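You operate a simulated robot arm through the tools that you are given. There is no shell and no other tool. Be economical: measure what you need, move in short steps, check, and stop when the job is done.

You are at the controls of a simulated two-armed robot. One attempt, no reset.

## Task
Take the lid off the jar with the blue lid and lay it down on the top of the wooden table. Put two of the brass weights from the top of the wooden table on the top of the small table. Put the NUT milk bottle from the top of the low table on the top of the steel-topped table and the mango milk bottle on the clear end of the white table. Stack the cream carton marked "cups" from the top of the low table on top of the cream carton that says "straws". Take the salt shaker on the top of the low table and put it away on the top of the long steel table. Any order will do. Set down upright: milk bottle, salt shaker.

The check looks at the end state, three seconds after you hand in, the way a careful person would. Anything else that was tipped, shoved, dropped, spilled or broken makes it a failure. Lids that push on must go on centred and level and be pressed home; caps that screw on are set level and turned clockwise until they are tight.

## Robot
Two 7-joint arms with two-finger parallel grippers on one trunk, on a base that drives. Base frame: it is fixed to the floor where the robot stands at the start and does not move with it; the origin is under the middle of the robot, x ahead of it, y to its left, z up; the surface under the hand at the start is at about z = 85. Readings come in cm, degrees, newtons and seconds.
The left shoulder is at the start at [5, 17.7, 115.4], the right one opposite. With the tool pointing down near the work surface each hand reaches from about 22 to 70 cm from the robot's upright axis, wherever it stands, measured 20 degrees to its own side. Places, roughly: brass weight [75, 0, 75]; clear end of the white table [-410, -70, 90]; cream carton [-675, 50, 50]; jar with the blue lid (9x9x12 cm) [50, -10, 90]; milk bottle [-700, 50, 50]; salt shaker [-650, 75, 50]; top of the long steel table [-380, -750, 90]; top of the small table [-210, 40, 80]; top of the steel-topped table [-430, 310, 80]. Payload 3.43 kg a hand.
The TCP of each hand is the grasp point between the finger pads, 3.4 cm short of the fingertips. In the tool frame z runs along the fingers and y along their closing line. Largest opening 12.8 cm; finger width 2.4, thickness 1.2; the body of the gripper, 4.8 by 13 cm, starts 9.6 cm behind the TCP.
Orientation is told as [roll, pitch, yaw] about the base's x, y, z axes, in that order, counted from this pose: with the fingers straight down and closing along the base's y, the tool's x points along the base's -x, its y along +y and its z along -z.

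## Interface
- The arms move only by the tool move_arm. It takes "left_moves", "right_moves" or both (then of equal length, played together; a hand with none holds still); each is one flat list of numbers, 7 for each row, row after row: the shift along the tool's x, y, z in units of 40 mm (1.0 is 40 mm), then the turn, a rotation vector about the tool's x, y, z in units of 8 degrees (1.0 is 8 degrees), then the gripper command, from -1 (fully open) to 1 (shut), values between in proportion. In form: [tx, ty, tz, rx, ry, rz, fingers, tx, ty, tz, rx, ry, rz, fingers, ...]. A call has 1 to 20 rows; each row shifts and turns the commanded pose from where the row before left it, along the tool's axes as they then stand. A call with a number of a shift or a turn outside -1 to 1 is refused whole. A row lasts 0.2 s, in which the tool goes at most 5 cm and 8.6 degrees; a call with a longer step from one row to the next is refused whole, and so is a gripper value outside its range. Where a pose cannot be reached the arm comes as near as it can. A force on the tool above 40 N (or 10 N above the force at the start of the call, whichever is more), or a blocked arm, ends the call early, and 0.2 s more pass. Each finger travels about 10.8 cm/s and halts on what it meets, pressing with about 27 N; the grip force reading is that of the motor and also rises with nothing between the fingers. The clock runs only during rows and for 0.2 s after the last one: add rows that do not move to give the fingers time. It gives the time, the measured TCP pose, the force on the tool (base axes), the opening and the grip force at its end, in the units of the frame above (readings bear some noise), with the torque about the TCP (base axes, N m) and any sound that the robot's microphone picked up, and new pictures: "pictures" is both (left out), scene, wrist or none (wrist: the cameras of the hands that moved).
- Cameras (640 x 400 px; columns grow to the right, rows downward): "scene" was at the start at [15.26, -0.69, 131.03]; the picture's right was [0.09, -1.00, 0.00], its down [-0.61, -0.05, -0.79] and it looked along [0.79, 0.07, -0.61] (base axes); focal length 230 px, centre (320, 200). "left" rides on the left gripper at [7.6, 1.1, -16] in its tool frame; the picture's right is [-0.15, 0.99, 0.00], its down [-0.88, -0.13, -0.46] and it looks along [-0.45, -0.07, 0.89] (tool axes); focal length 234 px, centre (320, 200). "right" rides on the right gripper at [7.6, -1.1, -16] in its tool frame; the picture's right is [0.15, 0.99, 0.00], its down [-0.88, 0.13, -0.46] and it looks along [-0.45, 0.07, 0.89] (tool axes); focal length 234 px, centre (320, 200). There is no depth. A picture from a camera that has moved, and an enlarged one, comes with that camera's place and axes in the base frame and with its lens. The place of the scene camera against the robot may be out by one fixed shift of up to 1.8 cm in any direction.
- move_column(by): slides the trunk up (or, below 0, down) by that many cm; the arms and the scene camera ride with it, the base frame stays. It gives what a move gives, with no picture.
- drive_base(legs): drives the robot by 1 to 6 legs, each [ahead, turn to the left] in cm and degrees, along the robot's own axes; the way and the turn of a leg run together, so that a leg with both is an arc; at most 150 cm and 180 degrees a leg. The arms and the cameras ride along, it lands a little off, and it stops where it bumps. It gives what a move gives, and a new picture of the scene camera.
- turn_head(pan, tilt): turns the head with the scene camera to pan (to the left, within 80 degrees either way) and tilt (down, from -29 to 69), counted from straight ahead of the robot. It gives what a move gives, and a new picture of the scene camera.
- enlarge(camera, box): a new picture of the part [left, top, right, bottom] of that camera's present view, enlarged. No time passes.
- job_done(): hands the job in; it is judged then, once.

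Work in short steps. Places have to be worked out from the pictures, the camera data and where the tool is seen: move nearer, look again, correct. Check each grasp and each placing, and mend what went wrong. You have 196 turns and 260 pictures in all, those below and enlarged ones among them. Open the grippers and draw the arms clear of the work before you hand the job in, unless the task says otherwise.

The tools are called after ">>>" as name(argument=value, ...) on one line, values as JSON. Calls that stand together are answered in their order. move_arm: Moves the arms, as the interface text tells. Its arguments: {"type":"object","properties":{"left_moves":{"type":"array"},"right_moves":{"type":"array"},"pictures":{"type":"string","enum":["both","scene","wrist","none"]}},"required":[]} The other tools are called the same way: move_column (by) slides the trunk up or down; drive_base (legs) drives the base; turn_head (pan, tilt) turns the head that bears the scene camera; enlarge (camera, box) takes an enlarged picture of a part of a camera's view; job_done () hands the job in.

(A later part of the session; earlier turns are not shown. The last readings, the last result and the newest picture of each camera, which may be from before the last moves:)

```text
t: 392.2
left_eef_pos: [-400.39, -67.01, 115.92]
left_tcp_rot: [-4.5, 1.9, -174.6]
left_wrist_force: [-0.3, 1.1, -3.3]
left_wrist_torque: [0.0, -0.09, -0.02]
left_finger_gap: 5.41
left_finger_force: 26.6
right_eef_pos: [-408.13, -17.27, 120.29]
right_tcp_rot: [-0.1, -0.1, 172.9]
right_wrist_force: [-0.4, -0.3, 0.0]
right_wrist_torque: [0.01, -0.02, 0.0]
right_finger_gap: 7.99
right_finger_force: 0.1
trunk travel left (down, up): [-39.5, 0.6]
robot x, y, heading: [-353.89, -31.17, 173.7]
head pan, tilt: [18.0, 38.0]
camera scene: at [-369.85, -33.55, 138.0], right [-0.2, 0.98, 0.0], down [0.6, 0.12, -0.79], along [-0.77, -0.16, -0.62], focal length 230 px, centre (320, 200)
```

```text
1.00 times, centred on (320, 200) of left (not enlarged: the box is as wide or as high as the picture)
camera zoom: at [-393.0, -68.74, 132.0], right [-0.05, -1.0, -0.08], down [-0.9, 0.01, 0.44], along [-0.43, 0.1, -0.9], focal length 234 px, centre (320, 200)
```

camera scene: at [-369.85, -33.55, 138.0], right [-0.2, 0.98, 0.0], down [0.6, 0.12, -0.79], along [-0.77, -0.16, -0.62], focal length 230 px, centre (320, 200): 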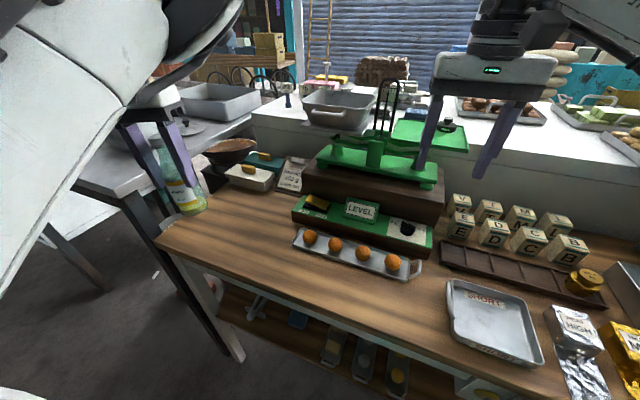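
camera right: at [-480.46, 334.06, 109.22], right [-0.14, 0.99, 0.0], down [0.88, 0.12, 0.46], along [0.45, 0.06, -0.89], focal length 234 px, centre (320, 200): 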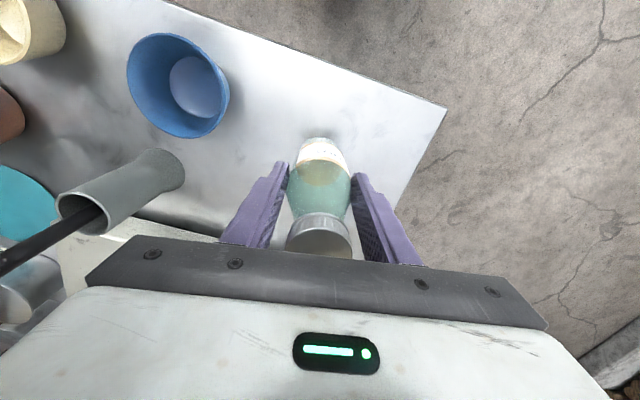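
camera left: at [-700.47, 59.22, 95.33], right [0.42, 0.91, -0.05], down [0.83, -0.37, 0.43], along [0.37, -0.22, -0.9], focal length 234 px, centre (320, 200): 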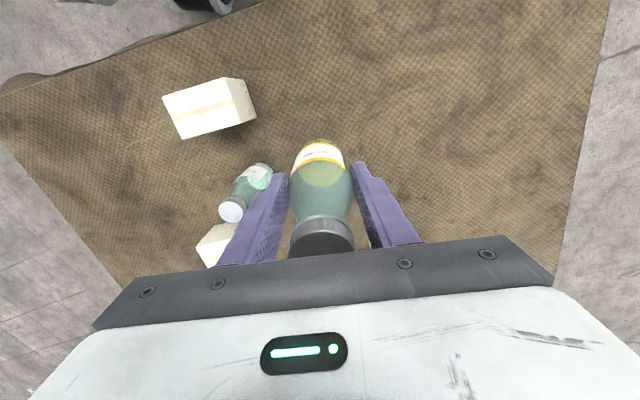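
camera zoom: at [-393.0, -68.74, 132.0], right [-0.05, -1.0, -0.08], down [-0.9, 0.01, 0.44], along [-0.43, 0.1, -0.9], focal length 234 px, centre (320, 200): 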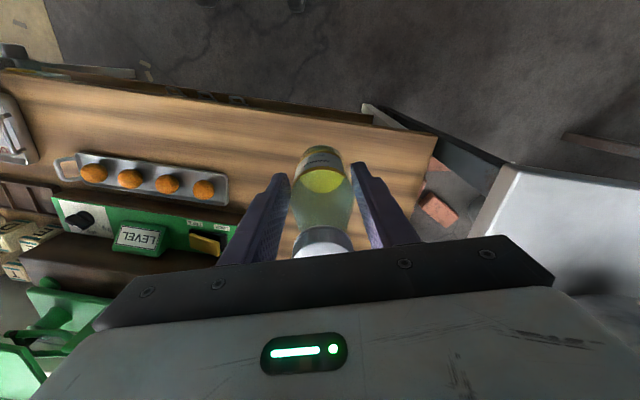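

Target (-411, -66) has ≥14 cm clearance all round. I move over it, level the bottle, and lower most of the way.

>>> move_arm(left_moves=[-0.52, -0.1, 0, -0.28, -0.11, 0, 0.6, -0.52, -0.1, 0, -0.28, -0.11, 0, 0.6, -0.52, -0.1, 0, 0, 0, 0, 0.6, -0.52, -0.1, 0, 0, 0, 0, 0.6, -0.52, -0.1, 0, 0, 0, 0, 0.6, 0, 0, 0.7, 0, 0, 0, 0.6, 0, 0, 0.7, 0, 0, 0, 0.6, 0, 0, 0.7, 0, 0, 0, 0.6, 0, 0, 0.6, 0, 0, 0, 0.6, 0, 0, 0, 0, 0, 0, 0.6])

```text
t: 394.4
left_eef_pos: [-410.65, -66.04, 105.07]
left_tcp_rot: [-0.2, -0.1, -174.6]
left_wrist_force: [0.6, 0.2, -4.5]
left_wrist_torque: [0.01, -0.03, 0.06]
left_finger_gap: 5.39
left_finger_force: 27.3
right_eef_pos: [-408.16, -17.3, 120.37]
right_tcp_rot: [-0.2, -0.1, 172.9]
right_wrist_force: [-0.7, 0.2, 0.3]
right_wrist_torque: [-0.02, 0.04, -0.03]
right_finger_gap: 8.01
right_finger_force: 0.1
trunk travel left (down, up): [-39.5, 0.6]
robot x, y, heading: [-353.87, -31.5, 173.5]
head pan, tilt: [18.0, 38.0]
camera scene: at [-369.77, -33.55, 138.01], right [-0.2, 0.98, 0.0], down [0.6, 0.12, -0.79], along [-0.77, -0.16, -0.62], focal length 230 px, centre (320, 200)
camera left: at [-403.01, -66.44, 121.09], right [-0.05, -1.0, 0.0], down [-0.89, 0.05, 0.46], along [-0.45, 0.03, -0.89], focal length 234 px, centre (320, 200)
```

scene: 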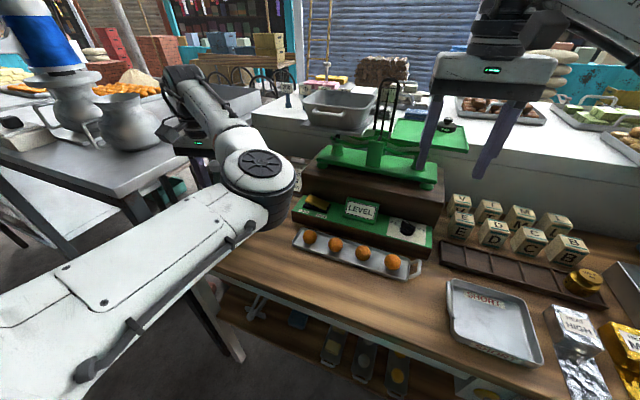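
left: 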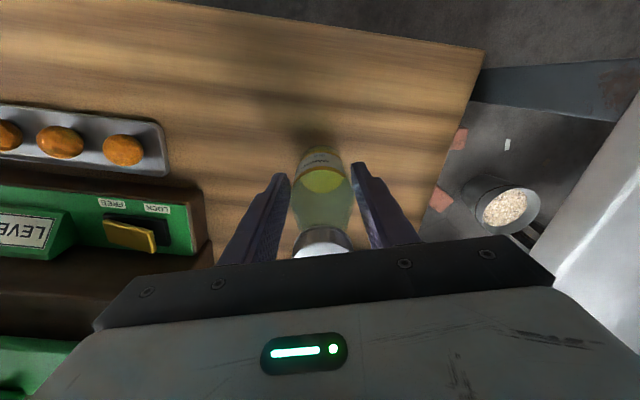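

Good position. The elbow dropped inside but clears the tray. I lower finely to contact.

>>> move_arm(left_moves=[0, 0, 0.3, 0, 0, 0, 0.6, 0, 0, 0.25, 0, 0, 0, 0.6, 0, 0, 0.2, 0, 0, 0, 0.6, 0, 0, 0.15, 0, 0, 0, 0.6, 0, 0, 0, 0, 0, 0, 0.6], pictures="scene")

```text
t: 395.6
left_eef_pos: [-410.63, -65.93, 101.94]
left_tcp_rot: [0.1, -0.5, -174.6]
left_wrist_force: [-1.8, -3.3, 15.0]
left_wrist_torque: [-2.12, -0.16, 0.26]
left_finger_gap: 5.35
left_finger_force: 25.0
right_eef_pos: [-407.9, -17.12, 120.5]
right_tcp_rot: [0.2, -0.3, 172.9]
right_wrist_force: [-0.4, -0.4, 0.1]
right_wrist_torque: [0.0, 0.03, -0.01]
right_finger_gap: 7.98
right_finger_force: 0.1
trunk travel left (down, up): [-39.5, 0.6]
robot x, y, heading: [-353.94, -31.03, 173.9]
head pan, tilt: [18.0, 38.0]
camera scene: at [-369.46, -33.39, 138.09], right [-0.2, 0.98, 0.0], down [0.6, 0.12, -0.79], along [-0.77, -0.16, -0.61], focal length 230 px, centre (320, 200)
```

scene: 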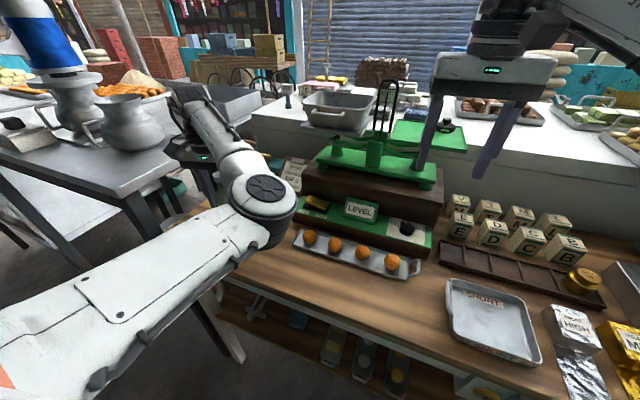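

Contact, but with an odd torque. I check the left camera before releasing.

>>> enlarge(camera="left", box=[160, 80, 480, 280])

```text
2.00 times, centred on (320, 180) of left
camera zoom: at [-402.82, -66.29, 117.94], right [-0.05, -1.0, 0.0], down [-0.88, 0.05, 0.46], along [-0.46, 0.02, -0.89], focal length 468 px, centre (320, 240)
```

zoom: 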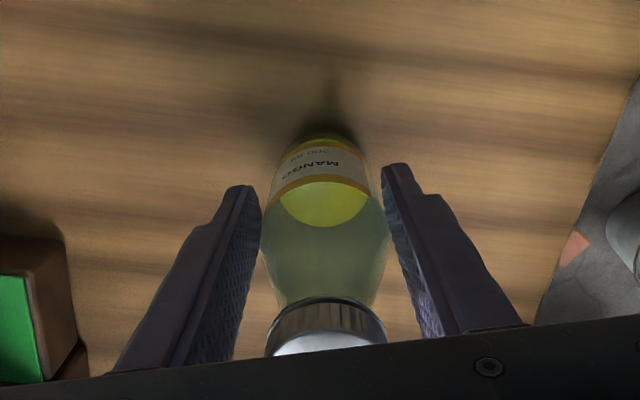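

The bottle looks upright. I ease off slightly, open slowly and stay to check.

>>> move_arm(left_moves=[0, 0, -0.1, 0, 0, 0, 0.6, 0, 0, 0, 0, 0, 0, 0.1, 0, 0, 0, 0, 0, 0, 0, 0, 0, 0, 0, 0, 0, -0.1, 0, 0, 0, 0, 0, 0, -0.25, 0, 0, 0, 0, 0, 0, -0.25], pictures="wrist")

```text
t: 397.0
left_eef_pos: [-410.65, -65.98, 101.95]
left_tcp_rot: [0.0, -0.1, -174.6]
left_wrist_force: [0.3, -0.1, -0.1]
left_wrist_torque: [-0.03, 0.0, 0.0]
left_finger_gap: 7.99
left_finger_force: 0.1
right_eef_pos: [-408.13, -17.21, 120.34]
right_tcp_rot: [0.0, -0.2, 172.9]
right_wrist_force: [-0.3, -1.1, -0.3]
right_wrist_torque: [0.04, 0.0, 0.03]
right_finger_gap: 8.02
right_finger_force: 0.0
trunk travel left (down, up): [-39.5, 0.6]
robot x, y, heading: [-353.93, -31.3, 173.5]
head pan, tilt: [18.0, 38.0]
camera left: at [-403.04, -66.46, 117.89], right [-0.05, -1.0, 0.0], down [-0.89, 0.05, 0.46], along [-0.45, 0.03, -0.89], focal length 234 px, centre (320, 200)
```

left: 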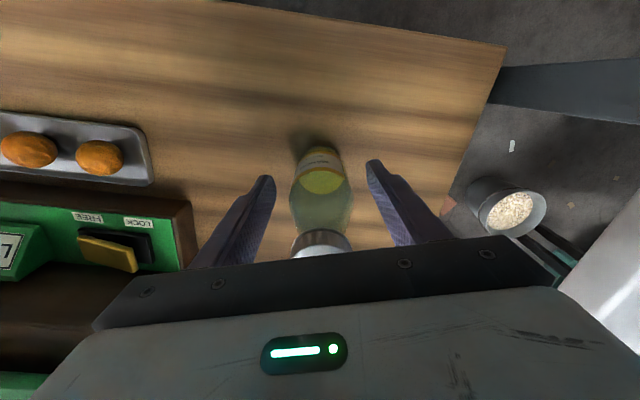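

The bottle stands free. I raise the left hand straight up slowly.

>>> move_arm(left_moves=[0, 0, -0.3, 0, 0, 0, -0.25, 0, 0, -0.4, 0, 0, 0, -0.25, 0, 0, -0.5, 0, 0, 0, -0.25, 0, 0, -0.5, 0, 0, 0, -0.25, 0, 0, -0.5, 0, 0, 0, -0.25, 0, 0, -0.5, 0, 0, 0, -0.25], pictures="both")

```text
t: 398.4
left_eef_pos: [-410.69, -65.96, 112.74]
left_tcp_rot: [-0.1, 0.0, -174.5]
left_wrist_force: [-0.9, -0.1, -0.2]
left_wrist_torque: [0.02, -0.02, -0.02]
left_finger_gap: 8.0
left_finger_force: 0.1
right_eef_pos: [-408.08, -17.25, 120.3]
right_tcp_rot: [0.0, -0.3, 173.0]
right_wrist_force: [-0.8, 0.4, 0.2]
right_wrist_torque: [-0.01, 0.01, 0.0]
right_finger_gap: 8.01
right_finger_force: 0.1
trunk travel left (down, up): [-39.5, 0.6]
robot x, y, heading: [-354.24, -31.32, 173.8]
head pan, tilt: [18.0, 38.0]
camera scene: at [-369.72, -33.52, 138.02], right [-0.2, 0.98, 0.0], down [0.6, 0.12, -0.79], along [-0.77, -0.16, -0.62], focal length 230 px, centre (320, 200)
camera left: at [-402.9, -66.32, 128.77], right [-0.05, -1.0, 0.0], down [-0.89, 0.05, 0.46], along [-0.45, 0.03, -0.89], focal length 234 px, centre (320, 200)
```

scene: 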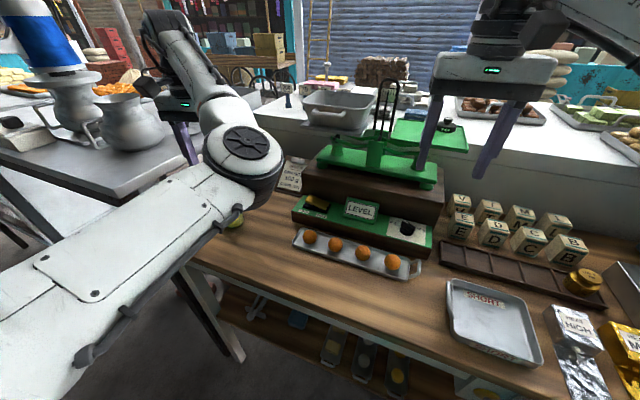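
left: 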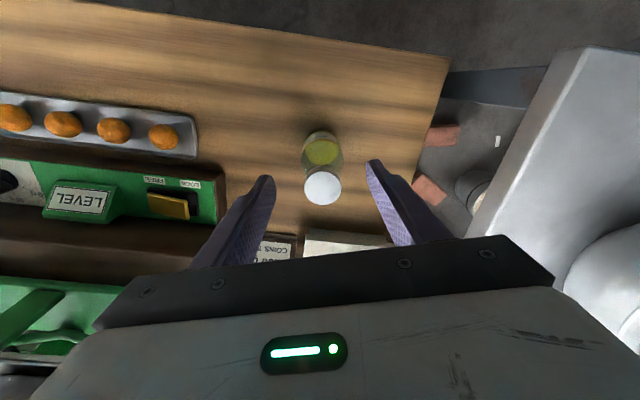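

Mango bottle placed. I lift the hand clear, back out and return north along the corridor.

>>> move_arm(left_moves=[0, 0, -0.5, 0, 0, 0, -0.25, 0, 0, -0.5, 0, 0, 0, -0.25], pictures="none")

>>> drive_base(legs=[[-45, 0], [0, -77.5], [150, 0], [98, 0], [0, 84]])

```text
t: 399.0
left_eef_pos: [-410.64, -65.98, 116.81]
left_tcp_rot: [-0.1, 0.1, -174.6]
left_wrist_force: [-0.3, 0.3, -0.4]
left_wrist_torque: [0.02, 0.03, -0.03]
left_finger_gap: 8.01
left_finger_force: 0.1
right_eef_pos: [-408.14, -17.21, 120.34]
right_tcp_rot: [0.0, -0.1, 172.9]
right_wrist_force: [-0.2, 0.3, 0.2]
right_wrist_torque: [-0.02, 0.01, 0.02]
right_finger_gap: 8.01
right_finger_force: 0.1
trunk travel left (down, up): [-39.5, 0.6]
robot x, y, heading: [-353.97, -31.31, 173.9]
head pan, tilt: [18.0, 38.0]
```

```text
t: 420.5
left_eef_pos: [-382.15, 170.89, 116.65]
left_tcp_rot: [0.0, 0.0, -168.5]
left_wrist_force: [0.8, 0.6, -1.2]
left_wrist_torque: [-0.01, 0.02, 0.02]
left_finger_gap: 7.99
left_finger_force: 0.0
right_eef_pos: [-384.75, 219.6, 120.24]
right_tcp_rot: [-0.1, -0.2, 179.0]
right_wrist_force: [0.0, -0.1, -0.2]
right_wrist_torque: [-0.01, 0.0, 0.03]
right_finger_gap: 8.01
right_finger_force: 0.1
trunk travel left (down, up): [-39.5, 0.6]
robot x, y, heading: [-329.23, 211.34, 179.7]
head pan, tilt: [18.0, 38.0]
camera scene: at [-345.09, 207.58, 138.01], right [-0.3, 0.95, 0.0], down [0.59, 0.19, -0.79], along [-0.75, -0.24, -0.62], focal length 230 px, centre (320, 200)
```

scene: 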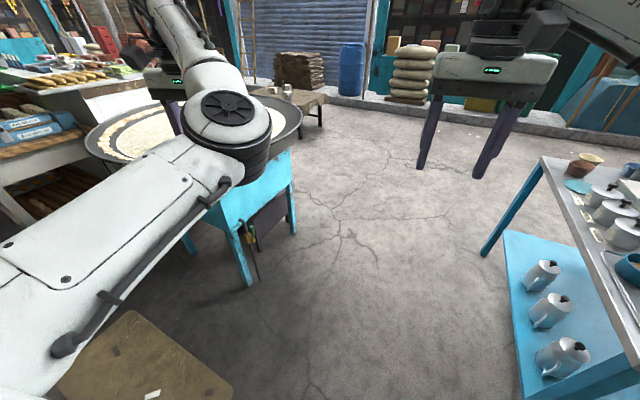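

The griddle is undisturbed. I go on west and stop north-east of the low table to read the cartons' other faces.

>>> drive_base(legs=[[0, -3], [150, 0], [75, 0], [0, 95], [55, 0], [0, -60]])

>>> turn_head(pan=-25, tilt=30)

```text
t: 441.4
left_eef_pos: [-578.02, 108.58, 116.75]
left_tcp_rot: [0.0, 0.0, -137.6]
left_wrist_force: [-0.1, 1.0, -1.2]
left_wrist_torque: [-0.01, -0.04, 0.0]
left_finger_gap: 8.0
left_finger_force: 0.0
right_eef_pos: [-605.31, 148.9, 120.22]
right_tcp_rot: [0.1, -0.2, -149.9]
right_wrist_force: [-0.2, 1.0, 0.0]
right_wrist_torque: [0.01, 0.0, 0.03]
right_finger_gap: 8.0
right_finger_force: 0.1
trunk travel left (down, up): [-39.5, 0.6]
robot x, y, heading: [-553.85, 170.61, -149.4]
head pan, tilt: [18.0, 38.0]
camera scene: at [-565.83, 158.97, 138.01], right [-0.75, 0.66, 0.0], down [0.41, 0.46, -0.79], along [-0.52, -0.59, -0.62], focal length 230 px, centre (320, 200)
```

scene: 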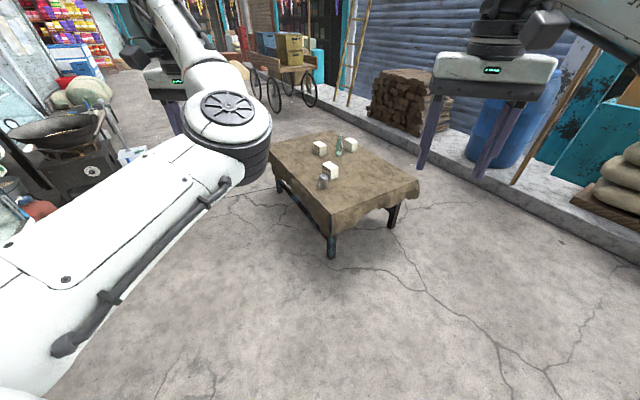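

```text
t: 442.5
left_eef_pos: [-578.11, 108.43, 116.7]
left_tcp_rot: [-0.1, 0.0, -137.5]
left_wrist_force: [-1.3, 0.1, -0.7]
left_wrist_torque: [0.02, 0.01, 0.01]
left_finger_gap: 8.0
left_finger_force: 0.2
right_eef_pos: [-605.21, 148.97, 120.35]
right_tcp_rot: [0.0, -0.2, -149.9]
right_wrist_force: [-0.2, 0.5, -0.6]
right_wrist_torque: [0.04, 0.01, 0.01]
right_finger_gap: 7.99
right_finger_force: 0.1
trunk travel left (down, up): [-39.5, 0.6]
robot x, y, heading: [-553.71, 170.73, -149.4]
head pan, tilt: [-25.0, 30.0]
camera scene: at [-569.11, 164.52, 139.25], right [-0.1, 0.99, 0.0], down [0.5, 0.05, -0.87], along [-0.86, -0.09, -0.5], focal length 230 px, centre (320, 200)
```

scene: 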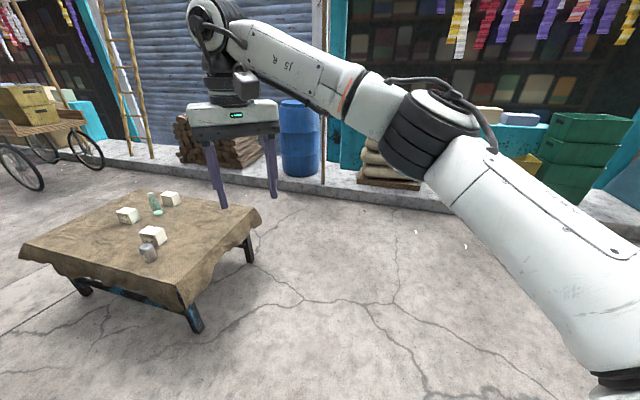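

>>> enlarge(camera="scene", box=[90, 180, 210, 275])

```text
4.21 times, centred on (150, 228) of scene
camera zoom: at [-569.11, 164.52, 139.25], right [-0.1, 0.99, 0.0], down [0.5, 0.05, -0.87], along [-0.86, -0.09, -0.5], focal length 969 px, centre (1036, 84)
```

zoom: 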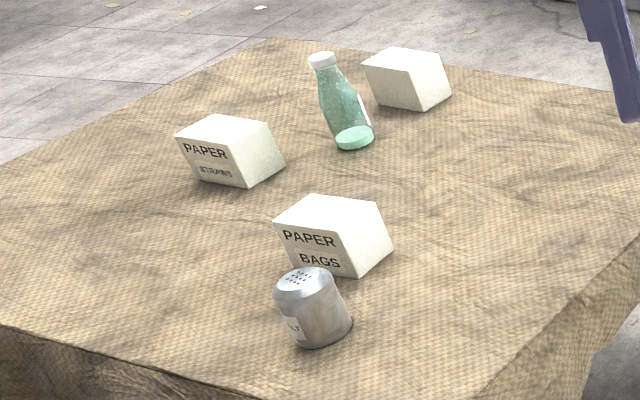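

The middle carton says STRAWS, the other BAGS. I go round to the west side again to stack CUPS onto STRAWS.

>>> drive_base(legs=[[0, -34], [150, 0], [38, 0], [0, 94], [136, 0], [0, 89]])

>>> turn_head(pan=0, tilt=50)

```text
t: 467.7
left_eef_pos: [-690.3, 84.42, 116.71]
left_tcp_rot: [-0.1, 0.0, 7.3]
left_wrist_force: [-0.5, -0.3, 0.5]
left_wrist_torque: [0.01, 0.01, 0.01]
left_finger_gap: 8.03
left_finger_force: 0.1
right_eef_pos: [-691.16, 35.59, 120.17]
right_tcp_rot: [-0.1, -0.2, -5.1]
right_wrist_force: [0.8, -0.1, 0.5]
right_wrist_torque: [-0.04, -0.01, 0.01]
right_finger_gap: 8.0
right_finger_force: 0.0
trunk travel left (down, up): [-39.5, 0.6]
robot x, y, heading: [-745.74, 47.62, -4.2]
head pan, tilt: [-25.0, 30.0]
camera scene: at [-731.27, 41.2, 139.25], right [-0.49, -0.87, 0.0], down [-0.44, 0.25, -0.87], along [0.75, -0.43, -0.5], focal length 230 px, centre (320, 200)
```

scene: 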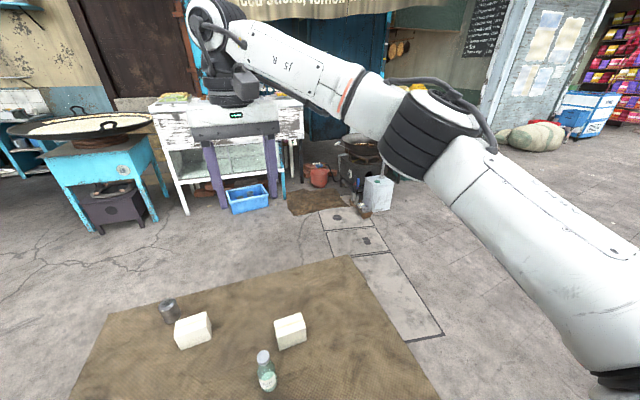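

```text
t: 468.6
left_eef_pos: [-690.29, 84.28, 116.84]
left_tcp_rot: [-0.1, -0.1, 7.4]
left_wrist_force: [-0.8, 0.1, 0.3]
left_wrist_torque: [0.0, 0.03, 0.01]
left_finger_gap: 8.0
left_finger_force: 0.1
right_eef_pos: [-691.27, 35.68, 120.36]
right_tcp_rot: [0.2, -0.1, -5.2]
right_wrist_force: [0.4, -0.2, 1.2]
right_wrist_torque: [0.04, -0.01, -0.02]
right_finger_gap: 7.99
right_finger_force: 0.1
trunk travel left (down, up): [-39.5, 0.6]
robot x, y, heading: [-746.31, 47.51, -4.5]
head pan, tilt: [0.0, 50.0]
camera scene: at [-731.47, 45.02, 136.3], right [-0.08, -1.0, 0.0], down [-0.76, 0.06, -0.64], along [0.64, -0.05, -0.77], focal length 230 px, centre (320, 200)
```

scene: 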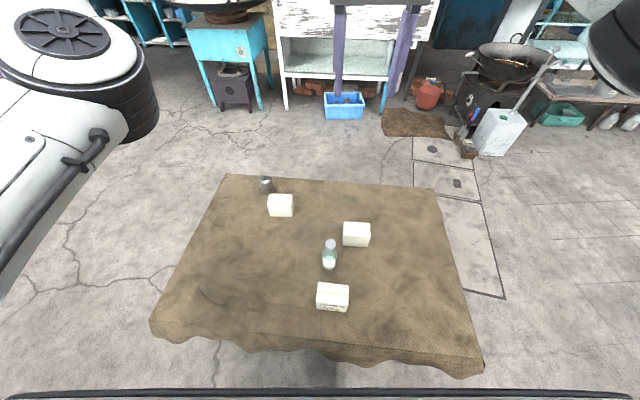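

I lower the trunk 30 cm and move the right hand over the CUPS carton, fully open.

>>> move_column(by=-30)

>>> move_arm(right_moves=[0.8, 0.15, 0, 0, 0, 0, -1, 0.8, 0.15, 0, 0, 0, 0, -1, 0.8, 0.15, 0, 0, 0, 0, -1, 0.8, 0.15, 0, 0, 0, 0, -1, 0.68, 0.13, 0.5, 0, 0, 0.15, -1, 0, 0, 0.5, 0, 0, 0.15, -1], pictures="wrist")

```text
t: 471.6
left_eef_pos: [-690.44, 84.38, 86.85]
left_tcp_rot: [-0.1, 0.1, 7.3]
left_wrist_force: [-0.4, 0.6, -0.6]
left_wrist_torque: [0.0, 0.03, -0.02]
left_finger_gap: 8.01
left_finger_force: 0.0
right_eef_pos: [-691.3, 35.63, 90.33]
right_tcp_rot: [0.0, -0.2, -5.1]
right_wrist_force: [-0.6, -0.4, 1.2]
right_wrist_torque: [0.03, 0.02, 0.02]
right_finger_gap: 8.0
right_finger_force: 0.0
trunk travel left (down, up): [-9.5, 30.6]
robot x, y, heading: [-745.65, 47.59, -4.2]
head pan, tilt: [0.0, 50.0]
```

```text
t: 473.0
left_eef_pos: [-690.39, 84.33, 86.64]
left_tcp_rot: [-0.1, -0.1, 7.4]
left_wrist_force: [-0.5, 1.0, 0.3]
left_wrist_torque: [0.01, -0.02, 0.03]
left_finger_gap: 7.99
left_finger_force: 0.0
right_eef_pos: [-706.56, 40.0, 86.14]
right_tcp_rot: [0.0, -0.2, -7.6]
right_wrist_force: [0.0, -0.3, 0.3]
right_wrist_torque: [0.03, 0.0, 0.01]
right_finger_gap: 12.79
right_finger_force: 0.1
trunk travel left (down, up): [-9.5, 30.6]
robot x, y, heading: [-745.96, 47.68, -4.4]
head pan, tilt: [0.0, 50.0]
camera right: at [-714.4, 39.9, 102.09], right [-0.01, 1.0, 0.0], down [0.89, 0.01, 0.46], along [0.46, 0.01, -0.89], focal length 234 px, centre (320, 200)
```

right: 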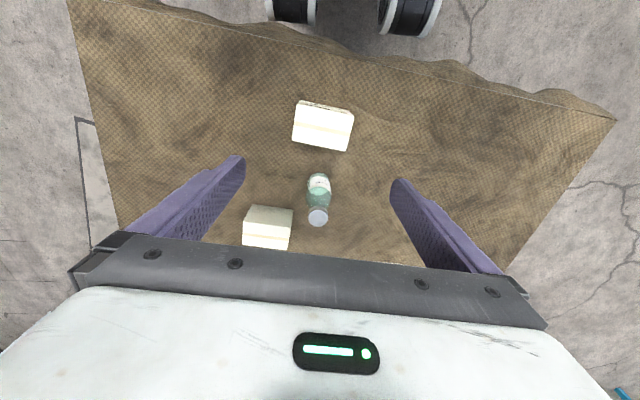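

CUPS carton centre ≈ (-706.5, 40.7), turned about -10.5°. I align and descend to just above its top to check.

>>> move_arm(right_moves=[0, 0.18, 0.8, 0, 0, 0.36, -1, 0, 0, 0.9, 0, 0, 0, -1, 0, 0, 0.9, 0, 0, 0, -1, 0, 0, 0.9, 0, 0, 0, -1, 0, 0, 0.9, 0, 0, 0, -1, 0, 0, 0.9, 0, 0, 0, -1, 0, 0, 0, 0, 0, 0, -1], pictures="wrist")

```text
t: 474.6
left_eef_pos: [-690.32, 84.35, 86.73]
left_tcp_rot: [-0.2, 0.0, 7.3]
left_wrist_force: [-0.8, -0.3, -0.3]
left_wrist_torque: [-0.01, 0.01, 0.02]
left_finger_gap: 8.0
left_finger_force: 0.1
right_eef_pos: [-706.47, 40.66, 65.14]
right_tcp_rot: [0.0, -0.2, -10.3]
right_wrist_force: [0.1, -0.2, 0.2]
right_wrist_torque: [-0.01, 0.02, 0.0]
right_finger_gap: 12.8
right_finger_force: 0.1
trunk travel left (down, up): [-9.5, 30.6]
robot x, y, heading: [-746.03, 47.23, -4.2]
head pan, tilt: [0.0, 50.0]
camera right: at [-714.35, 41.01, 80.9], right [0.03, 1.0, 0.0], down [0.89, -0.03, 0.46], along [0.46, -0.02, -0.89], focal length 234 px, centre (320, 200)
```

right: 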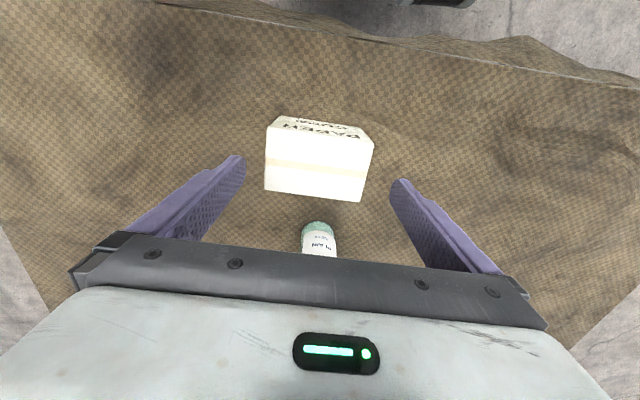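

Well aligned. I descend around it and close.

>>> move_arm(right_moves=[0, -0.08, 0.6, 0, 0, -0.18, -1, 0, 0, 0.7, 0, 0, 0, -1, 0, 0, 0.7, 0, 0, 0, -1, 0, 0, 0.5, 0, 0, 0, -1, 0, 0, 0, 0, 0, 0, -0.8, 0, 0, 0, 0, 0, 0, -0.6, 0, 0, 0, 0, 0, 0, 0, 0, 0, 0, 0, 0, 0, 0], pictures="wrist")

```text
t: 476.4
left_eef_pos: [-690.33, 84.28, 86.76]
left_tcp_rot: [-0.1, 0.0, 7.4]
left_wrist_force: [0.2, 0.5, -0.1]
left_wrist_torque: [-0.02, -0.02, -0.01]
left_finger_gap: 7.99
left_finger_force: 0.1
right_eef_pos: [-706.37, 40.43, 55.15]
right_tcp_rot: [0.0, -0.1, -8.8]
right_wrist_force: [0.2, -0.1, -0.2]
right_wrist_torque: [-0.01, -0.01, 0.0]
right_finger_gap: 10.53
right_finger_force: 27.3
trunk travel left (down, up): [-9.5, 30.6]
robot x, y, heading: [-745.79, 47.24, -4.5]
head pan, tilt: [0.0, 50.0]
camera right: at [-714.29, 40.52, 70.92], right [0.01, 1.0, 0.0], down [0.89, -0.01, 0.46], along [0.46, 0.0, -0.89], focal length 234 px, centre (320, 200)
```

right: 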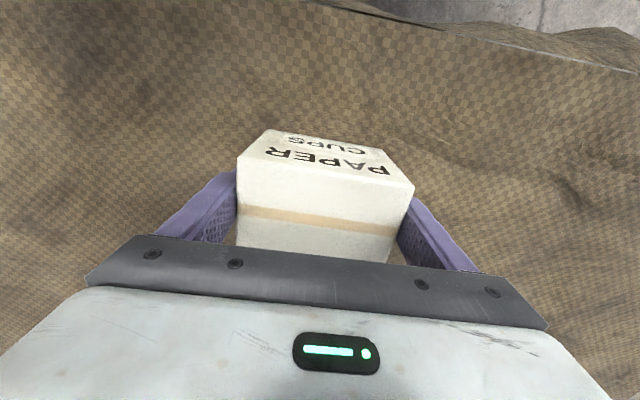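

CUPS gripped (10.5 cm). I lift it high and look again at STRAWS.

>>> move_arm(right_moves=[0, 0, -0.3, 0, 0, 0, 0.2, 0, 0, -0.7, 0, 0, 0, 0.2, 0, 0, -0.9, 0, 0, 0, 0.2, 0, 0, -0.9, 0, 0, 0, 0.2, 0, 0, -0.9, 0, 0, 0, 0.2, 0, 0, -0.9, 0, 0, 0, 0.2, 0, 0, -0.9, 0, 0, 0, 0.2, 0, 0, -0.9, 0, 0, 0, 0.2, 0, 0, -0.9, 0, 0, 0, 0.2])

```text
t: 478.4
left_eef_pos: [-690.4, 84.41, 86.74]
left_tcp_rot: [-0.1, -0.1, 7.4]
left_wrist_force: [-1.1, 0.6, 0.7]
left_wrist_torque: [-0.02, -0.03, -0.02]
left_finger_gap: 8.01
left_finger_force: 0.0
right_eef_pos: [-706.4, 40.4, 84.31]
right_tcp_rot: [-0.2, -0.2, -8.9]
right_wrist_force: [-0.8, -0.6, -2.9]
right_wrist_torque: [0.0, -0.01, -0.01]
right_finger_gap: 10.53
right_finger_force: 27.1
trunk travel left (down, up): [-9.5, 30.6]
robot x, y, heading: [-745.65, 47.53, -4.4]
head pan, tilt: [0.0, 50.0]
camera scene: at [-731.46, 45.03, 106.29], right [-0.08, -1.0, 0.0], down [-0.76, 0.06, -0.64], along [0.64, -0.05, -0.77], focal length 230 px, centre (320, 200)
camera right: at [-714.3, 40.59, 100.14], right [0.01, 1.0, 0.0], down [0.89, -0.01, 0.46], along [0.46, -0.01, -0.89], focal length 234 px, centre (320, 200)
```

scene: 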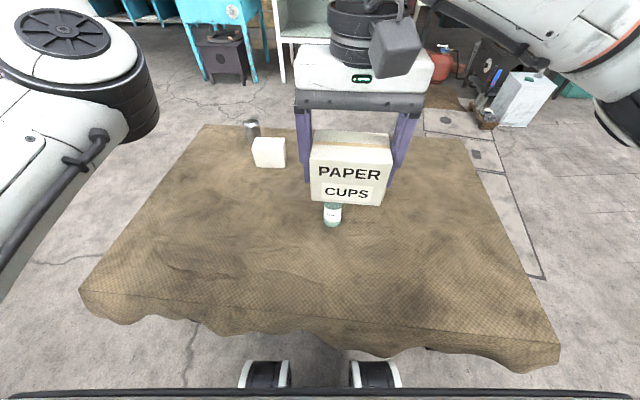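
right: 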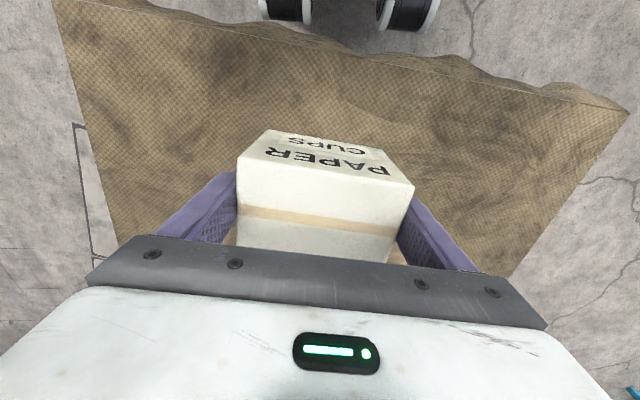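

STRAWS centre ≈ (-682, 27.9), yaw ≈ -7°. I carry CUPS above it.

>>> move_arm(right_moves=[-0.8, -0.27, 0, 0, 0, -0.12, 0.2, -0.8, -0.27, 0, 0, 0, -0.1, 0.2, -0.8, -0.27, 0, 0, 0, 0, 0.2, -0.8, -0.27, 0, 0, 0, 0, 0.2, -0.8, -0.27, 0, 0, 0, 0, 0.2, -0.8, -0.27, 0, 0, 0, 0, 0.2, -0.8, -0.27, 0, 0, 0, 0, 0.2, -0.8, -0.27, 0, 0, 0, 0, 0.2, 0, 0, 0.7, 0, 0, 0, 0.2, 0, 0, 0.7, 0, 0, 0, 0.2, 0, 0, 0, 0, 0, 0, 0.2])

```text
t: 480.8
left_eef_pos: [-690.3, 84.14, 86.81]
left_tcp_rot: [-0.1, 0.1, 7.4]
left_wrist_force: [0.4, 0.9, 0.6]
left_wrist_torque: [0.0, 0.0, 0.0]
left_finger_gap: 7.99
left_finger_force: 0.1
right_eef_pos: [-683.88, 28.76, 78.71]
right_tcp_rot: [0.0, -0.1, -7.3]
right_wrist_force: [0.0, -1.1, -1.1]
right_wrist_torque: [0.0, 0.01, 0.02]
right_finger_gap: 10.52
right_finger_force: 26.7
right hand out of reach, approached as far as the arm can: row 8
trunk travel left (down, up): [-9.5, 30.6]
robot x, y, heading: [-745.65, 47.86, -4.5]
head pan, tilt: [0.0, 50.0]
camera scene: at [-731.45, 45.02, 106.29], right [-0.08, -1.0, 0.0], down [-0.76, 0.06, -0.64], along [0.64, -0.05, -0.77], focal length 230 px, centre (320, 200)
camera right: at [-691.74, 28.69, 94.46], right [-0.02, 1.0, 0.0], down [0.89, 0.02, 0.46], along [0.46, 0.01, -0.89], focal length 234 px, centre (320, 200)
```

scene: 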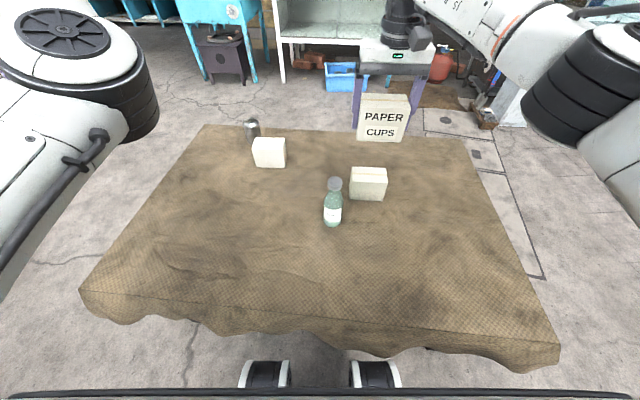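
right: 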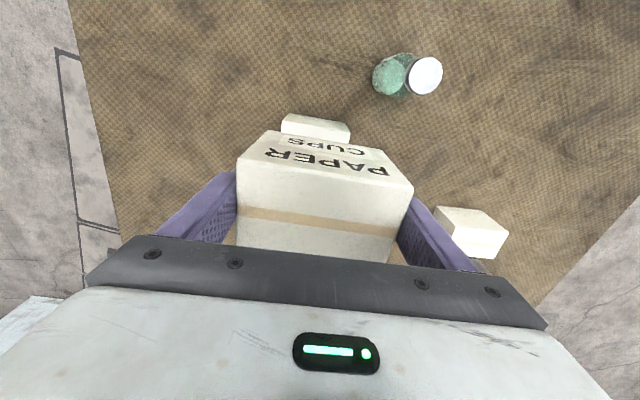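

At the edge of reach. I drive forward 5 cm.

>>> drive_base(legs=[[5, 0]])

```text
t: 481.9
left_eef_pos: [-685.46, 83.76, 86.51]
left_tcp_rot: [-0.1, 0.2, 7.1]
left_wrist_force: [-0.3, -0.1, -0.4]
left_wrist_torque: [0.0, 0.0, 0.0]
left_finger_gap: 8.01
left_finger_force: 0.0
right_eef_pos: [-679.16, 28.21, 78.41]
right_tcp_rot: [0.1, 0.0, -7.3]
right_wrist_force: [0.4, 0.3, -2.5]
right_wrist_torque: [-0.02, -0.02, -0.02]
right_finger_gap: 10.52
right_finger_force: 27.3
trunk travel left (down, up): [-9.5, 30.6]
robot x, y, heading: [-741.57, 47.38, -4.5]
head pan, tilt: [0.0, 50.0]
stopped in leg 1: the robot was blocked; the commanded pose is now the measured one
camera scene: at [-726.7, 44.66, 106.29], right [-0.08, -1.0, 0.0], down [-0.76, 0.06, -0.64], along [0.64, -0.05, -0.77], focal length 230 px, centre (320, 200)
```

scene: 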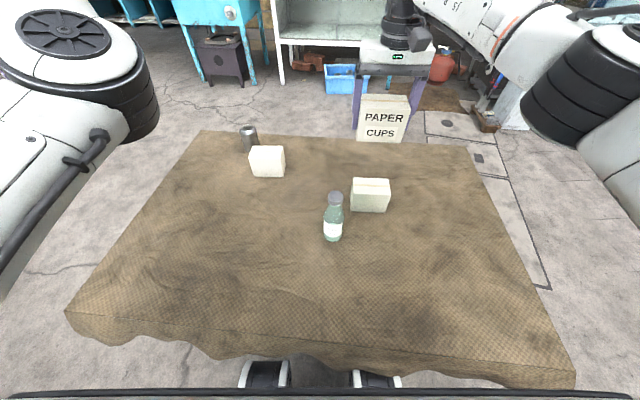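

The base just touched the table; I back off a little and then check the right camera.

>>> drive_base(legs=[[-1.5, 0]])

>>> enlarge(camera="right", box=[160, 40, 480, 240])

```text
t: 482.6
left_eef_pos: [-687.0, 84.02, 86.66]
left_tcp_rot: [-0.1, 0.2, 7.3]
left_wrist_force: [0.2, -0.4, -0.1]
left_wrist_torque: [0.01, 0.0, -0.02]
left_finger_gap: 7.99
left_finger_force: 0.1
right_eef_pos: [-680.74, 28.45, 78.45]
right_tcp_rot: [-0.1, 0.0, -7.3]
right_wrist_force: [-0.3, 0.1, -2.2]
right_wrist_torque: [0.02, 0.02, 0.05]
right_finger_gap: 10.51
right_finger_force: 27.0
trunk travel left (down, up): [-9.5, 30.6]
robot x, y, heading: [-742.4, 47.24, -4.6]
head pan, tilt: [0.0, 50.0]
camera scene: at [-728.2, 44.78, 106.3], right [-0.08, -1.0, 0.0], down [-0.76, 0.06, -0.64], along [0.64, -0.05, -0.77], focal length 230 px, centre (320, 200)
```

scene: 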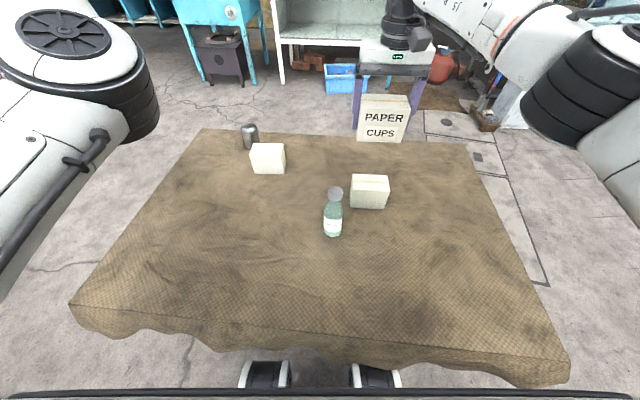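

```text
2.00 times, centred on (320, 140) of right
camera zoom: at [-688.51, 28.35, 94.38], right [-0.02, 1.0, 0.0], down [0.89, 0.02, 0.46], along [0.46, 0.01, -0.89], focal length 468 px, centre (320, 320)
```

zoom: 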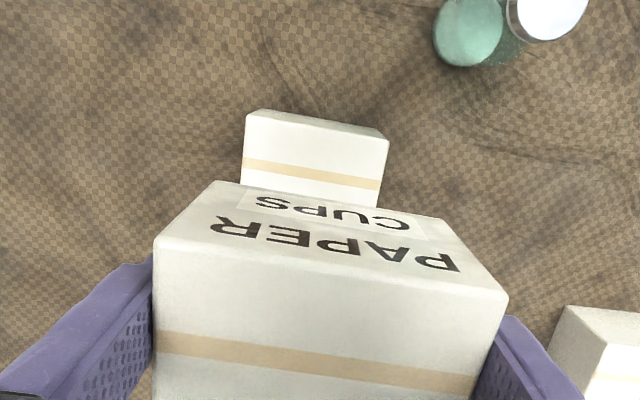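

Tape lines give exact centres: I need to shift 2 cm back and 0.5 cm sideways, then lower towards contact.

>>> move_arm(right_moves=[0.47, -0.17, 0, 0, 0, 0, 0.2, 0, 0, 0.7, 0, 0, 0, 0.2, 0, 0, 0.8, 0, 0, 0, 0.2, 0, 0, 0.8, 0, 0, 0, 0.2, 0, 0, 0.5, 0, 0, 0, 0.2, 0, 0, 0.15, 0, 0, 0, 0.2, 0, 0, 0, 0, 0, 0, 0.2], pictures="wrist")

```text
t: 484.2
left_eef_pos: [-686.99, 83.88, 86.61]
left_tcp_rot: [-0.2, 0.1, 7.1]
left_wrist_force: [0.3, 0.2, -0.6]
left_wrist_torque: [0.02, 0.03, 0.01]
left_finger_gap: 8.03
left_finger_force: 0.1
right_eef_pos: [-682.66, 27.95, 66.52]
right_tcp_rot: [-0.2, 0.0, -7.3]
right_wrist_force: [0.7, 1.0, -1.6]
right_wrist_torque: [-0.01, 0.01, 0.0]
right_finger_gap: 10.5
right_finger_force: 26.9
trunk travel left (down, up): [-9.5, 30.6]
robot x, y, heading: [-742.27, 47.87, -4.8]
head pan, tilt: [0.0, 50.0]
camera right: at [-690.5, 27.88, 82.51], right [-0.02, 1.0, 0.0], down [0.89, 0.02, 0.46], along [0.46, 0.01, -0.89], focal length 234 px, centre (320, 200)
```

right: 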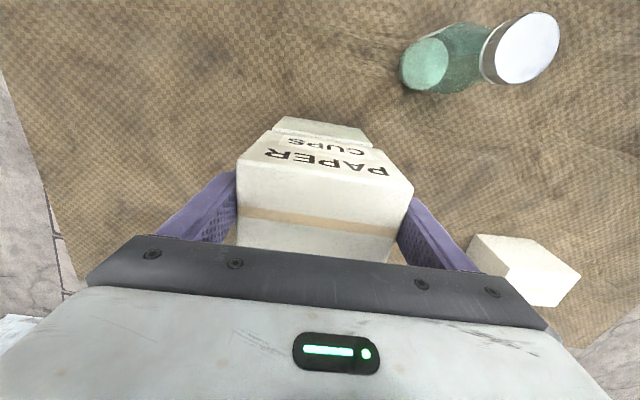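

Aligned. I lower finely until CUPS rests on STRAWS.

>>> move_arm(right_moves=[0, 0, 0.2, 0, 0, 0, 0.2, 0, 0, 0.2, 0, 0, 0, 0.2, 0, 0, 0.12, 0, 0, 0, 0.2, 0, 0, 0.1, 0, 0, 0, 0.2, 0, 0, 0, 0, 0, 0, 0.2], pictures="none")

```text
t: 485.4
left_eef_pos: [-687.0, 83.93, 86.61]
left_tcp_rot: [-0.1, 0.2, 7.2]
left_wrist_force: [0.3, -0.1, 0.0]
left_wrist_torque: [0.01, 0.01, -0.01]
left_finger_gap: 7.96
left_finger_force: 0.0
right_eef_pos: [-682.57, 27.8, 64.2]
right_tcp_rot: [-0.2, 0.1, -7.3]
right_wrist_force: [-0.1, 0.1, -3.0]
right_wrist_torque: [-0.02, 0.0, 0.04]
right_finger_gap: 10.51
right_finger_force: 26.9
trunk travel left (down, up): [-9.5, 30.6]
robot x, y, heading: [-742.53, 47.09, -4.6]
head pan, tilt: [0.0, 50.0]
```

>>> move_arm(right_moves=[0, 0, 0.08, 0, 0, 0, 0.2, 0, 0, 0.07, 0, 0, 0, 0.2, 0, 0, 0.07, 0, 0, 0, 0.2, 0, 0, 0, 0, 0, 0, 0.2], pictures="none")

```text
t: 486.4
left_eef_pos: [-687.0, 83.92, 86.69]
left_tcp_rot: [-0.1, 0.1, 7.2]
left_wrist_force: [-0.2, 0.6, -0.3]
left_wrist_torque: [0.02, 0.01, 0.01]
left_finger_gap: 8.0
left_finger_force: 0.2
right_eef_pos: [-682.59, 27.87, 63.57]
right_tcp_rot: [0.0, -0.1, -7.3]
right_wrist_force: [-0.6, -2.5, 9.7]
right_wrist_torque: [0.01, 0.01, -0.02]
right_finger_gap: 10.49
right_finger_force: 27.0
trunk travel left (down, up): [-9.5, 30.6]
robot x, y, heading: [-742.35, 47.31, -4.4]
head pan, tilt: [0.0, 50.0]
```

Contact. I release evenly and rise.

>>> move_arm(right_moves=[0, 0, -0.06, 0, 0, 0, 0.2, 0, 0, 0, 0, 0, 0, -0.66, 0, 0, 0, 0, 0, 0, -0.8, 0, 0, 0, 0, 0, 0, -1, 0, 0, 0, 0, 0, 0, -1, 0, 0, -0.4, 0, 0, 0, -1, 0, 0, -0.7, 0, 0, 0, -1, 0, 0, -0.9, 0, 0, 0, -1, 0, 0, -0.9, 0, 0, 0, -1, 0, 0, -0.9, 0, 0, 0, -1])

```text
t: 488.6
left_eef_pos: [-687.01, 83.95, 86.63]
left_tcp_rot: [-0.1, 0.2, 7.3]
left_wrist_force: [-0.4, -0.3, 0.1]
left_wrist_torque: [0.0, -0.01, -0.03]
left_finger_gap: 8.0
left_finger_force: 0.0
right_eef_pos: [-682.73, 28.03, 78.77]
right_tcp_rot: [0.0, 0.1, -7.3]
right_wrist_force: [-0.1, -0.7, 0.2]
right_wrist_torque: [-0.02, 0.03, -0.01]
right_finger_gap: 12.81
right_finger_force: 0.0
trunk travel left (down, up): [-9.5, 30.6]
robot x, y, heading: [-742.6, 47.41, -4.3]
head pan, tilt: [0.0, 50.0]
camera scene: at [-728.22, 44.78, 106.3], right [-0.08, -1.0, 0.0], down [-0.76, 0.06, -0.64], along [0.64, -0.05, -0.77], focal length 230 px, centre (320, 200)
camera right: at [-690.63, 27.98, 94.77], right [-0.02, 1.0, 0.0], down [0.89, 0.02, 0.46], along [0.46, 0.01, -0.89], focal length 234 px, centre (320, 200)
```

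scene: 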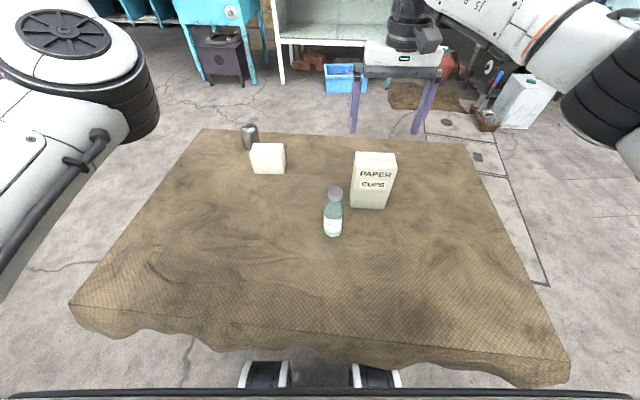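
right: 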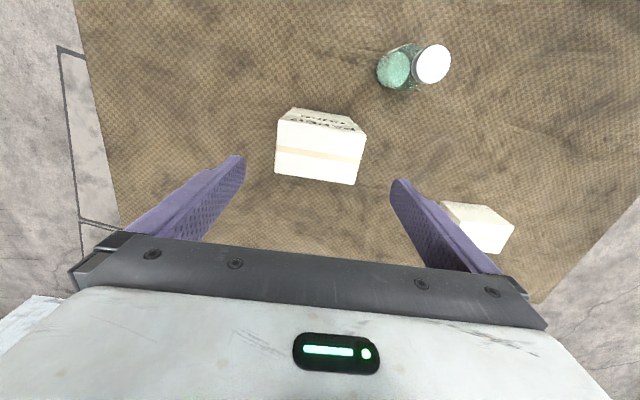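

CUPS sits neatly on STRAWS. Now the salt shaker on the table's east side: I raise the trunk a bit and drive round the south end.

>>> move_column(by=22)

>>> drive_base(legs=[[-15, 0], [0, -86], [130, 0], [0, 90], [150, 0], [0, 90]])

```text
t: 491.0
left_eef_pos: [-687.02, 83.95, 108.51]
left_tcp_rot: [0.0, 0.2, 7.2]
left_wrist_force: [-1.0, -0.3, 0.3]
left_wrist_torque: [-0.01, -0.02, 0.03]
left_finger_gap: 8.02
left_finger_force: 0.1
right_eef_pos: [-682.73, 28.02, 100.85]
right_tcp_rot: [-0.1, 0.0, -7.4]
right_wrist_force: [-0.1, -0.2, -0.1]
right_wrist_torque: [0.02, 0.0, 0.03]
right_finger_gap: 12.81
right_finger_force: 0.0
trunk travel left (down, up): [-31.5, 8.6]
robot x, y, heading: [-742.63, 47.46, -4.2]
head pan, tilt: [0.0, 50.0]
```

```text
t: 516.8
left_eef_pos: [-645.03, -23.74, 108.58]
left_tcp_rot: [0.0, 0.2, 103.7]
left_wrist_force: [-0.2, 0.6, -0.2]
left_wrist_torque: [0.0, -0.01, -0.02]
left_finger_gap: 7.99
left_finger_force: 0.0
right_eef_pos: [-589.85, -13.28, 100.86]
right_tcp_rot: [0.0, -0.1, 89.1]
right_wrist_force: [0.4, 0.1, -0.2]
right_wrist_torque: [-0.01, 0.01, -0.02]
right_finger_gap: 12.78
right_finger_force: 0.0
trunk travel left (down, up): [-31.5, 8.6]
robot x, y, heading: [-602.63, -74.9, 92.0]
head pan, tilt: [0.0, 50.0]
camera scene: at [-603.28, -61.54, 128.3], right [1.0, 0.03, 0.0], down [0.03, -0.77, -0.64], along [-0.02, 0.64, -0.77], focal length 230 px, centre (320, 200)
```

scene: 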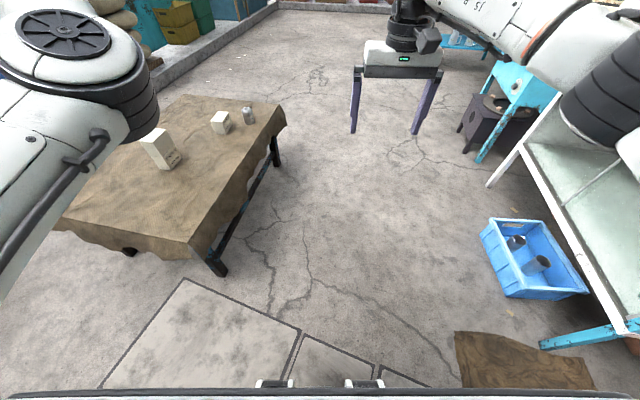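

Shaker seen at ≈(-652, 68). I drive up and turn to face west.

>>> drive_base(legs=[[128, 0], [0, 88]])

>>> move_column(by=-26)

>>> enlarge(camera="right", box=[0, 0, 640, 400])

```text
t: 527.0
left_eef_pos: [-659.08, 12.45, 108.73]
left_tcp_rot: [0.0, 0.1, -168.6]
left_wrist_force: [0.1, -0.6, 0.5]
left_wrist_torque: [0.0, 0.0, -0.01]
left_finger_gap: 8.01
left_finger_force: 0.0
right_eef_pos: [-667.54, 67.96, 100.77]
right_tcp_rot: [-0.2, 0.0, 176.9]
right_wrist_force: [-0.2, 0.3, 0.1]
right_wrist_torque: [0.01, 0.01, 0.01]
right_finger_gap: 12.8
right_finger_force: 0.1
trunk travel left (down, up): [-31.5, 8.6]
robot x, y, heading: [-606.57, 53.02, 179.6]
head pan, tilt: [0.0, 50.0]
camera scene: at [-621.55, 51.71, 128.3], right [0.0, 1.0, 0.0], down [0.77, 0.0, -0.64], along [-0.64, 0.0, -0.77], focal length 230 px, centre (320, 200)
```

scene: 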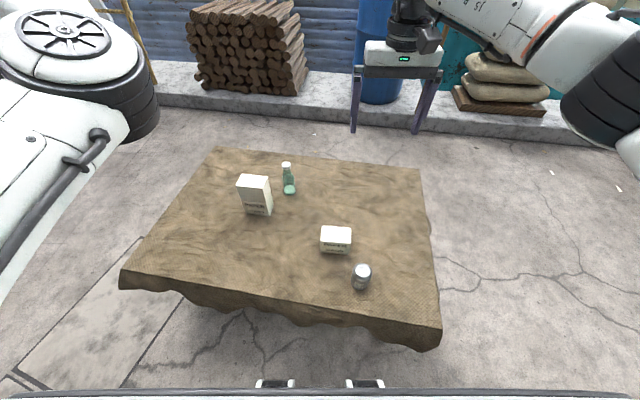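

```text
t: 529.6
left_eef_pos: [-659.17, 12.58, 82.62]
left_tcp_rot: [0.0, 0.0, -168.6]
left_wrist_force: [-0.6, 1.0, 0.5]
left_wrist_torque: [0.04, 0.0, 0.02]
left_finger_gap: 7.99
left_finger_force: 0.0
right_eef_pos: [-667.56, 67.91, 74.9]
right_tcp_rot: [0.0, -0.1, 176.8]
right_wrist_force: [-0.2, -0.5, 0.6]
right_wrist_torque: [-0.02, 0.01, -0.01]
right_finger_gap: 12.79
right_finger_force: 0.0
trunk travel left (down, up): [-5.5, 34.6]
robot x, y, heading: [-606.38, 52.74, 179.9]
head pan, tilt: [0.0, 50.0]
```

```text
1.00 times, centred on (320, 200) of right (not enlarged: the box is as wide or as high as the picture)
camera zoom: at [-660.07, 68.77, 90.72], right [0.09, -1.0, 0.0], down [-0.89, -0.08, 0.46], along [-0.45, -0.04, -0.89], focal length 234 px, centre (320, 200)
```

zoom: 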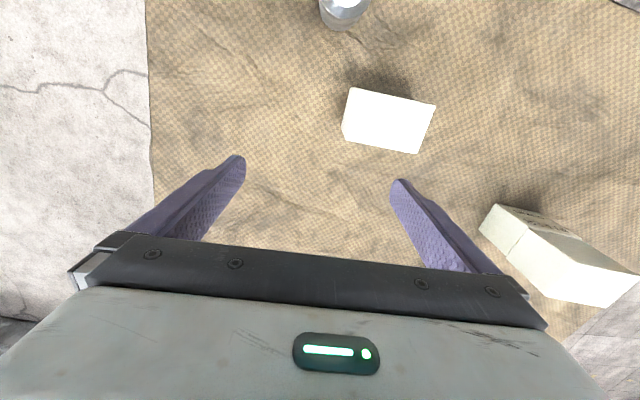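

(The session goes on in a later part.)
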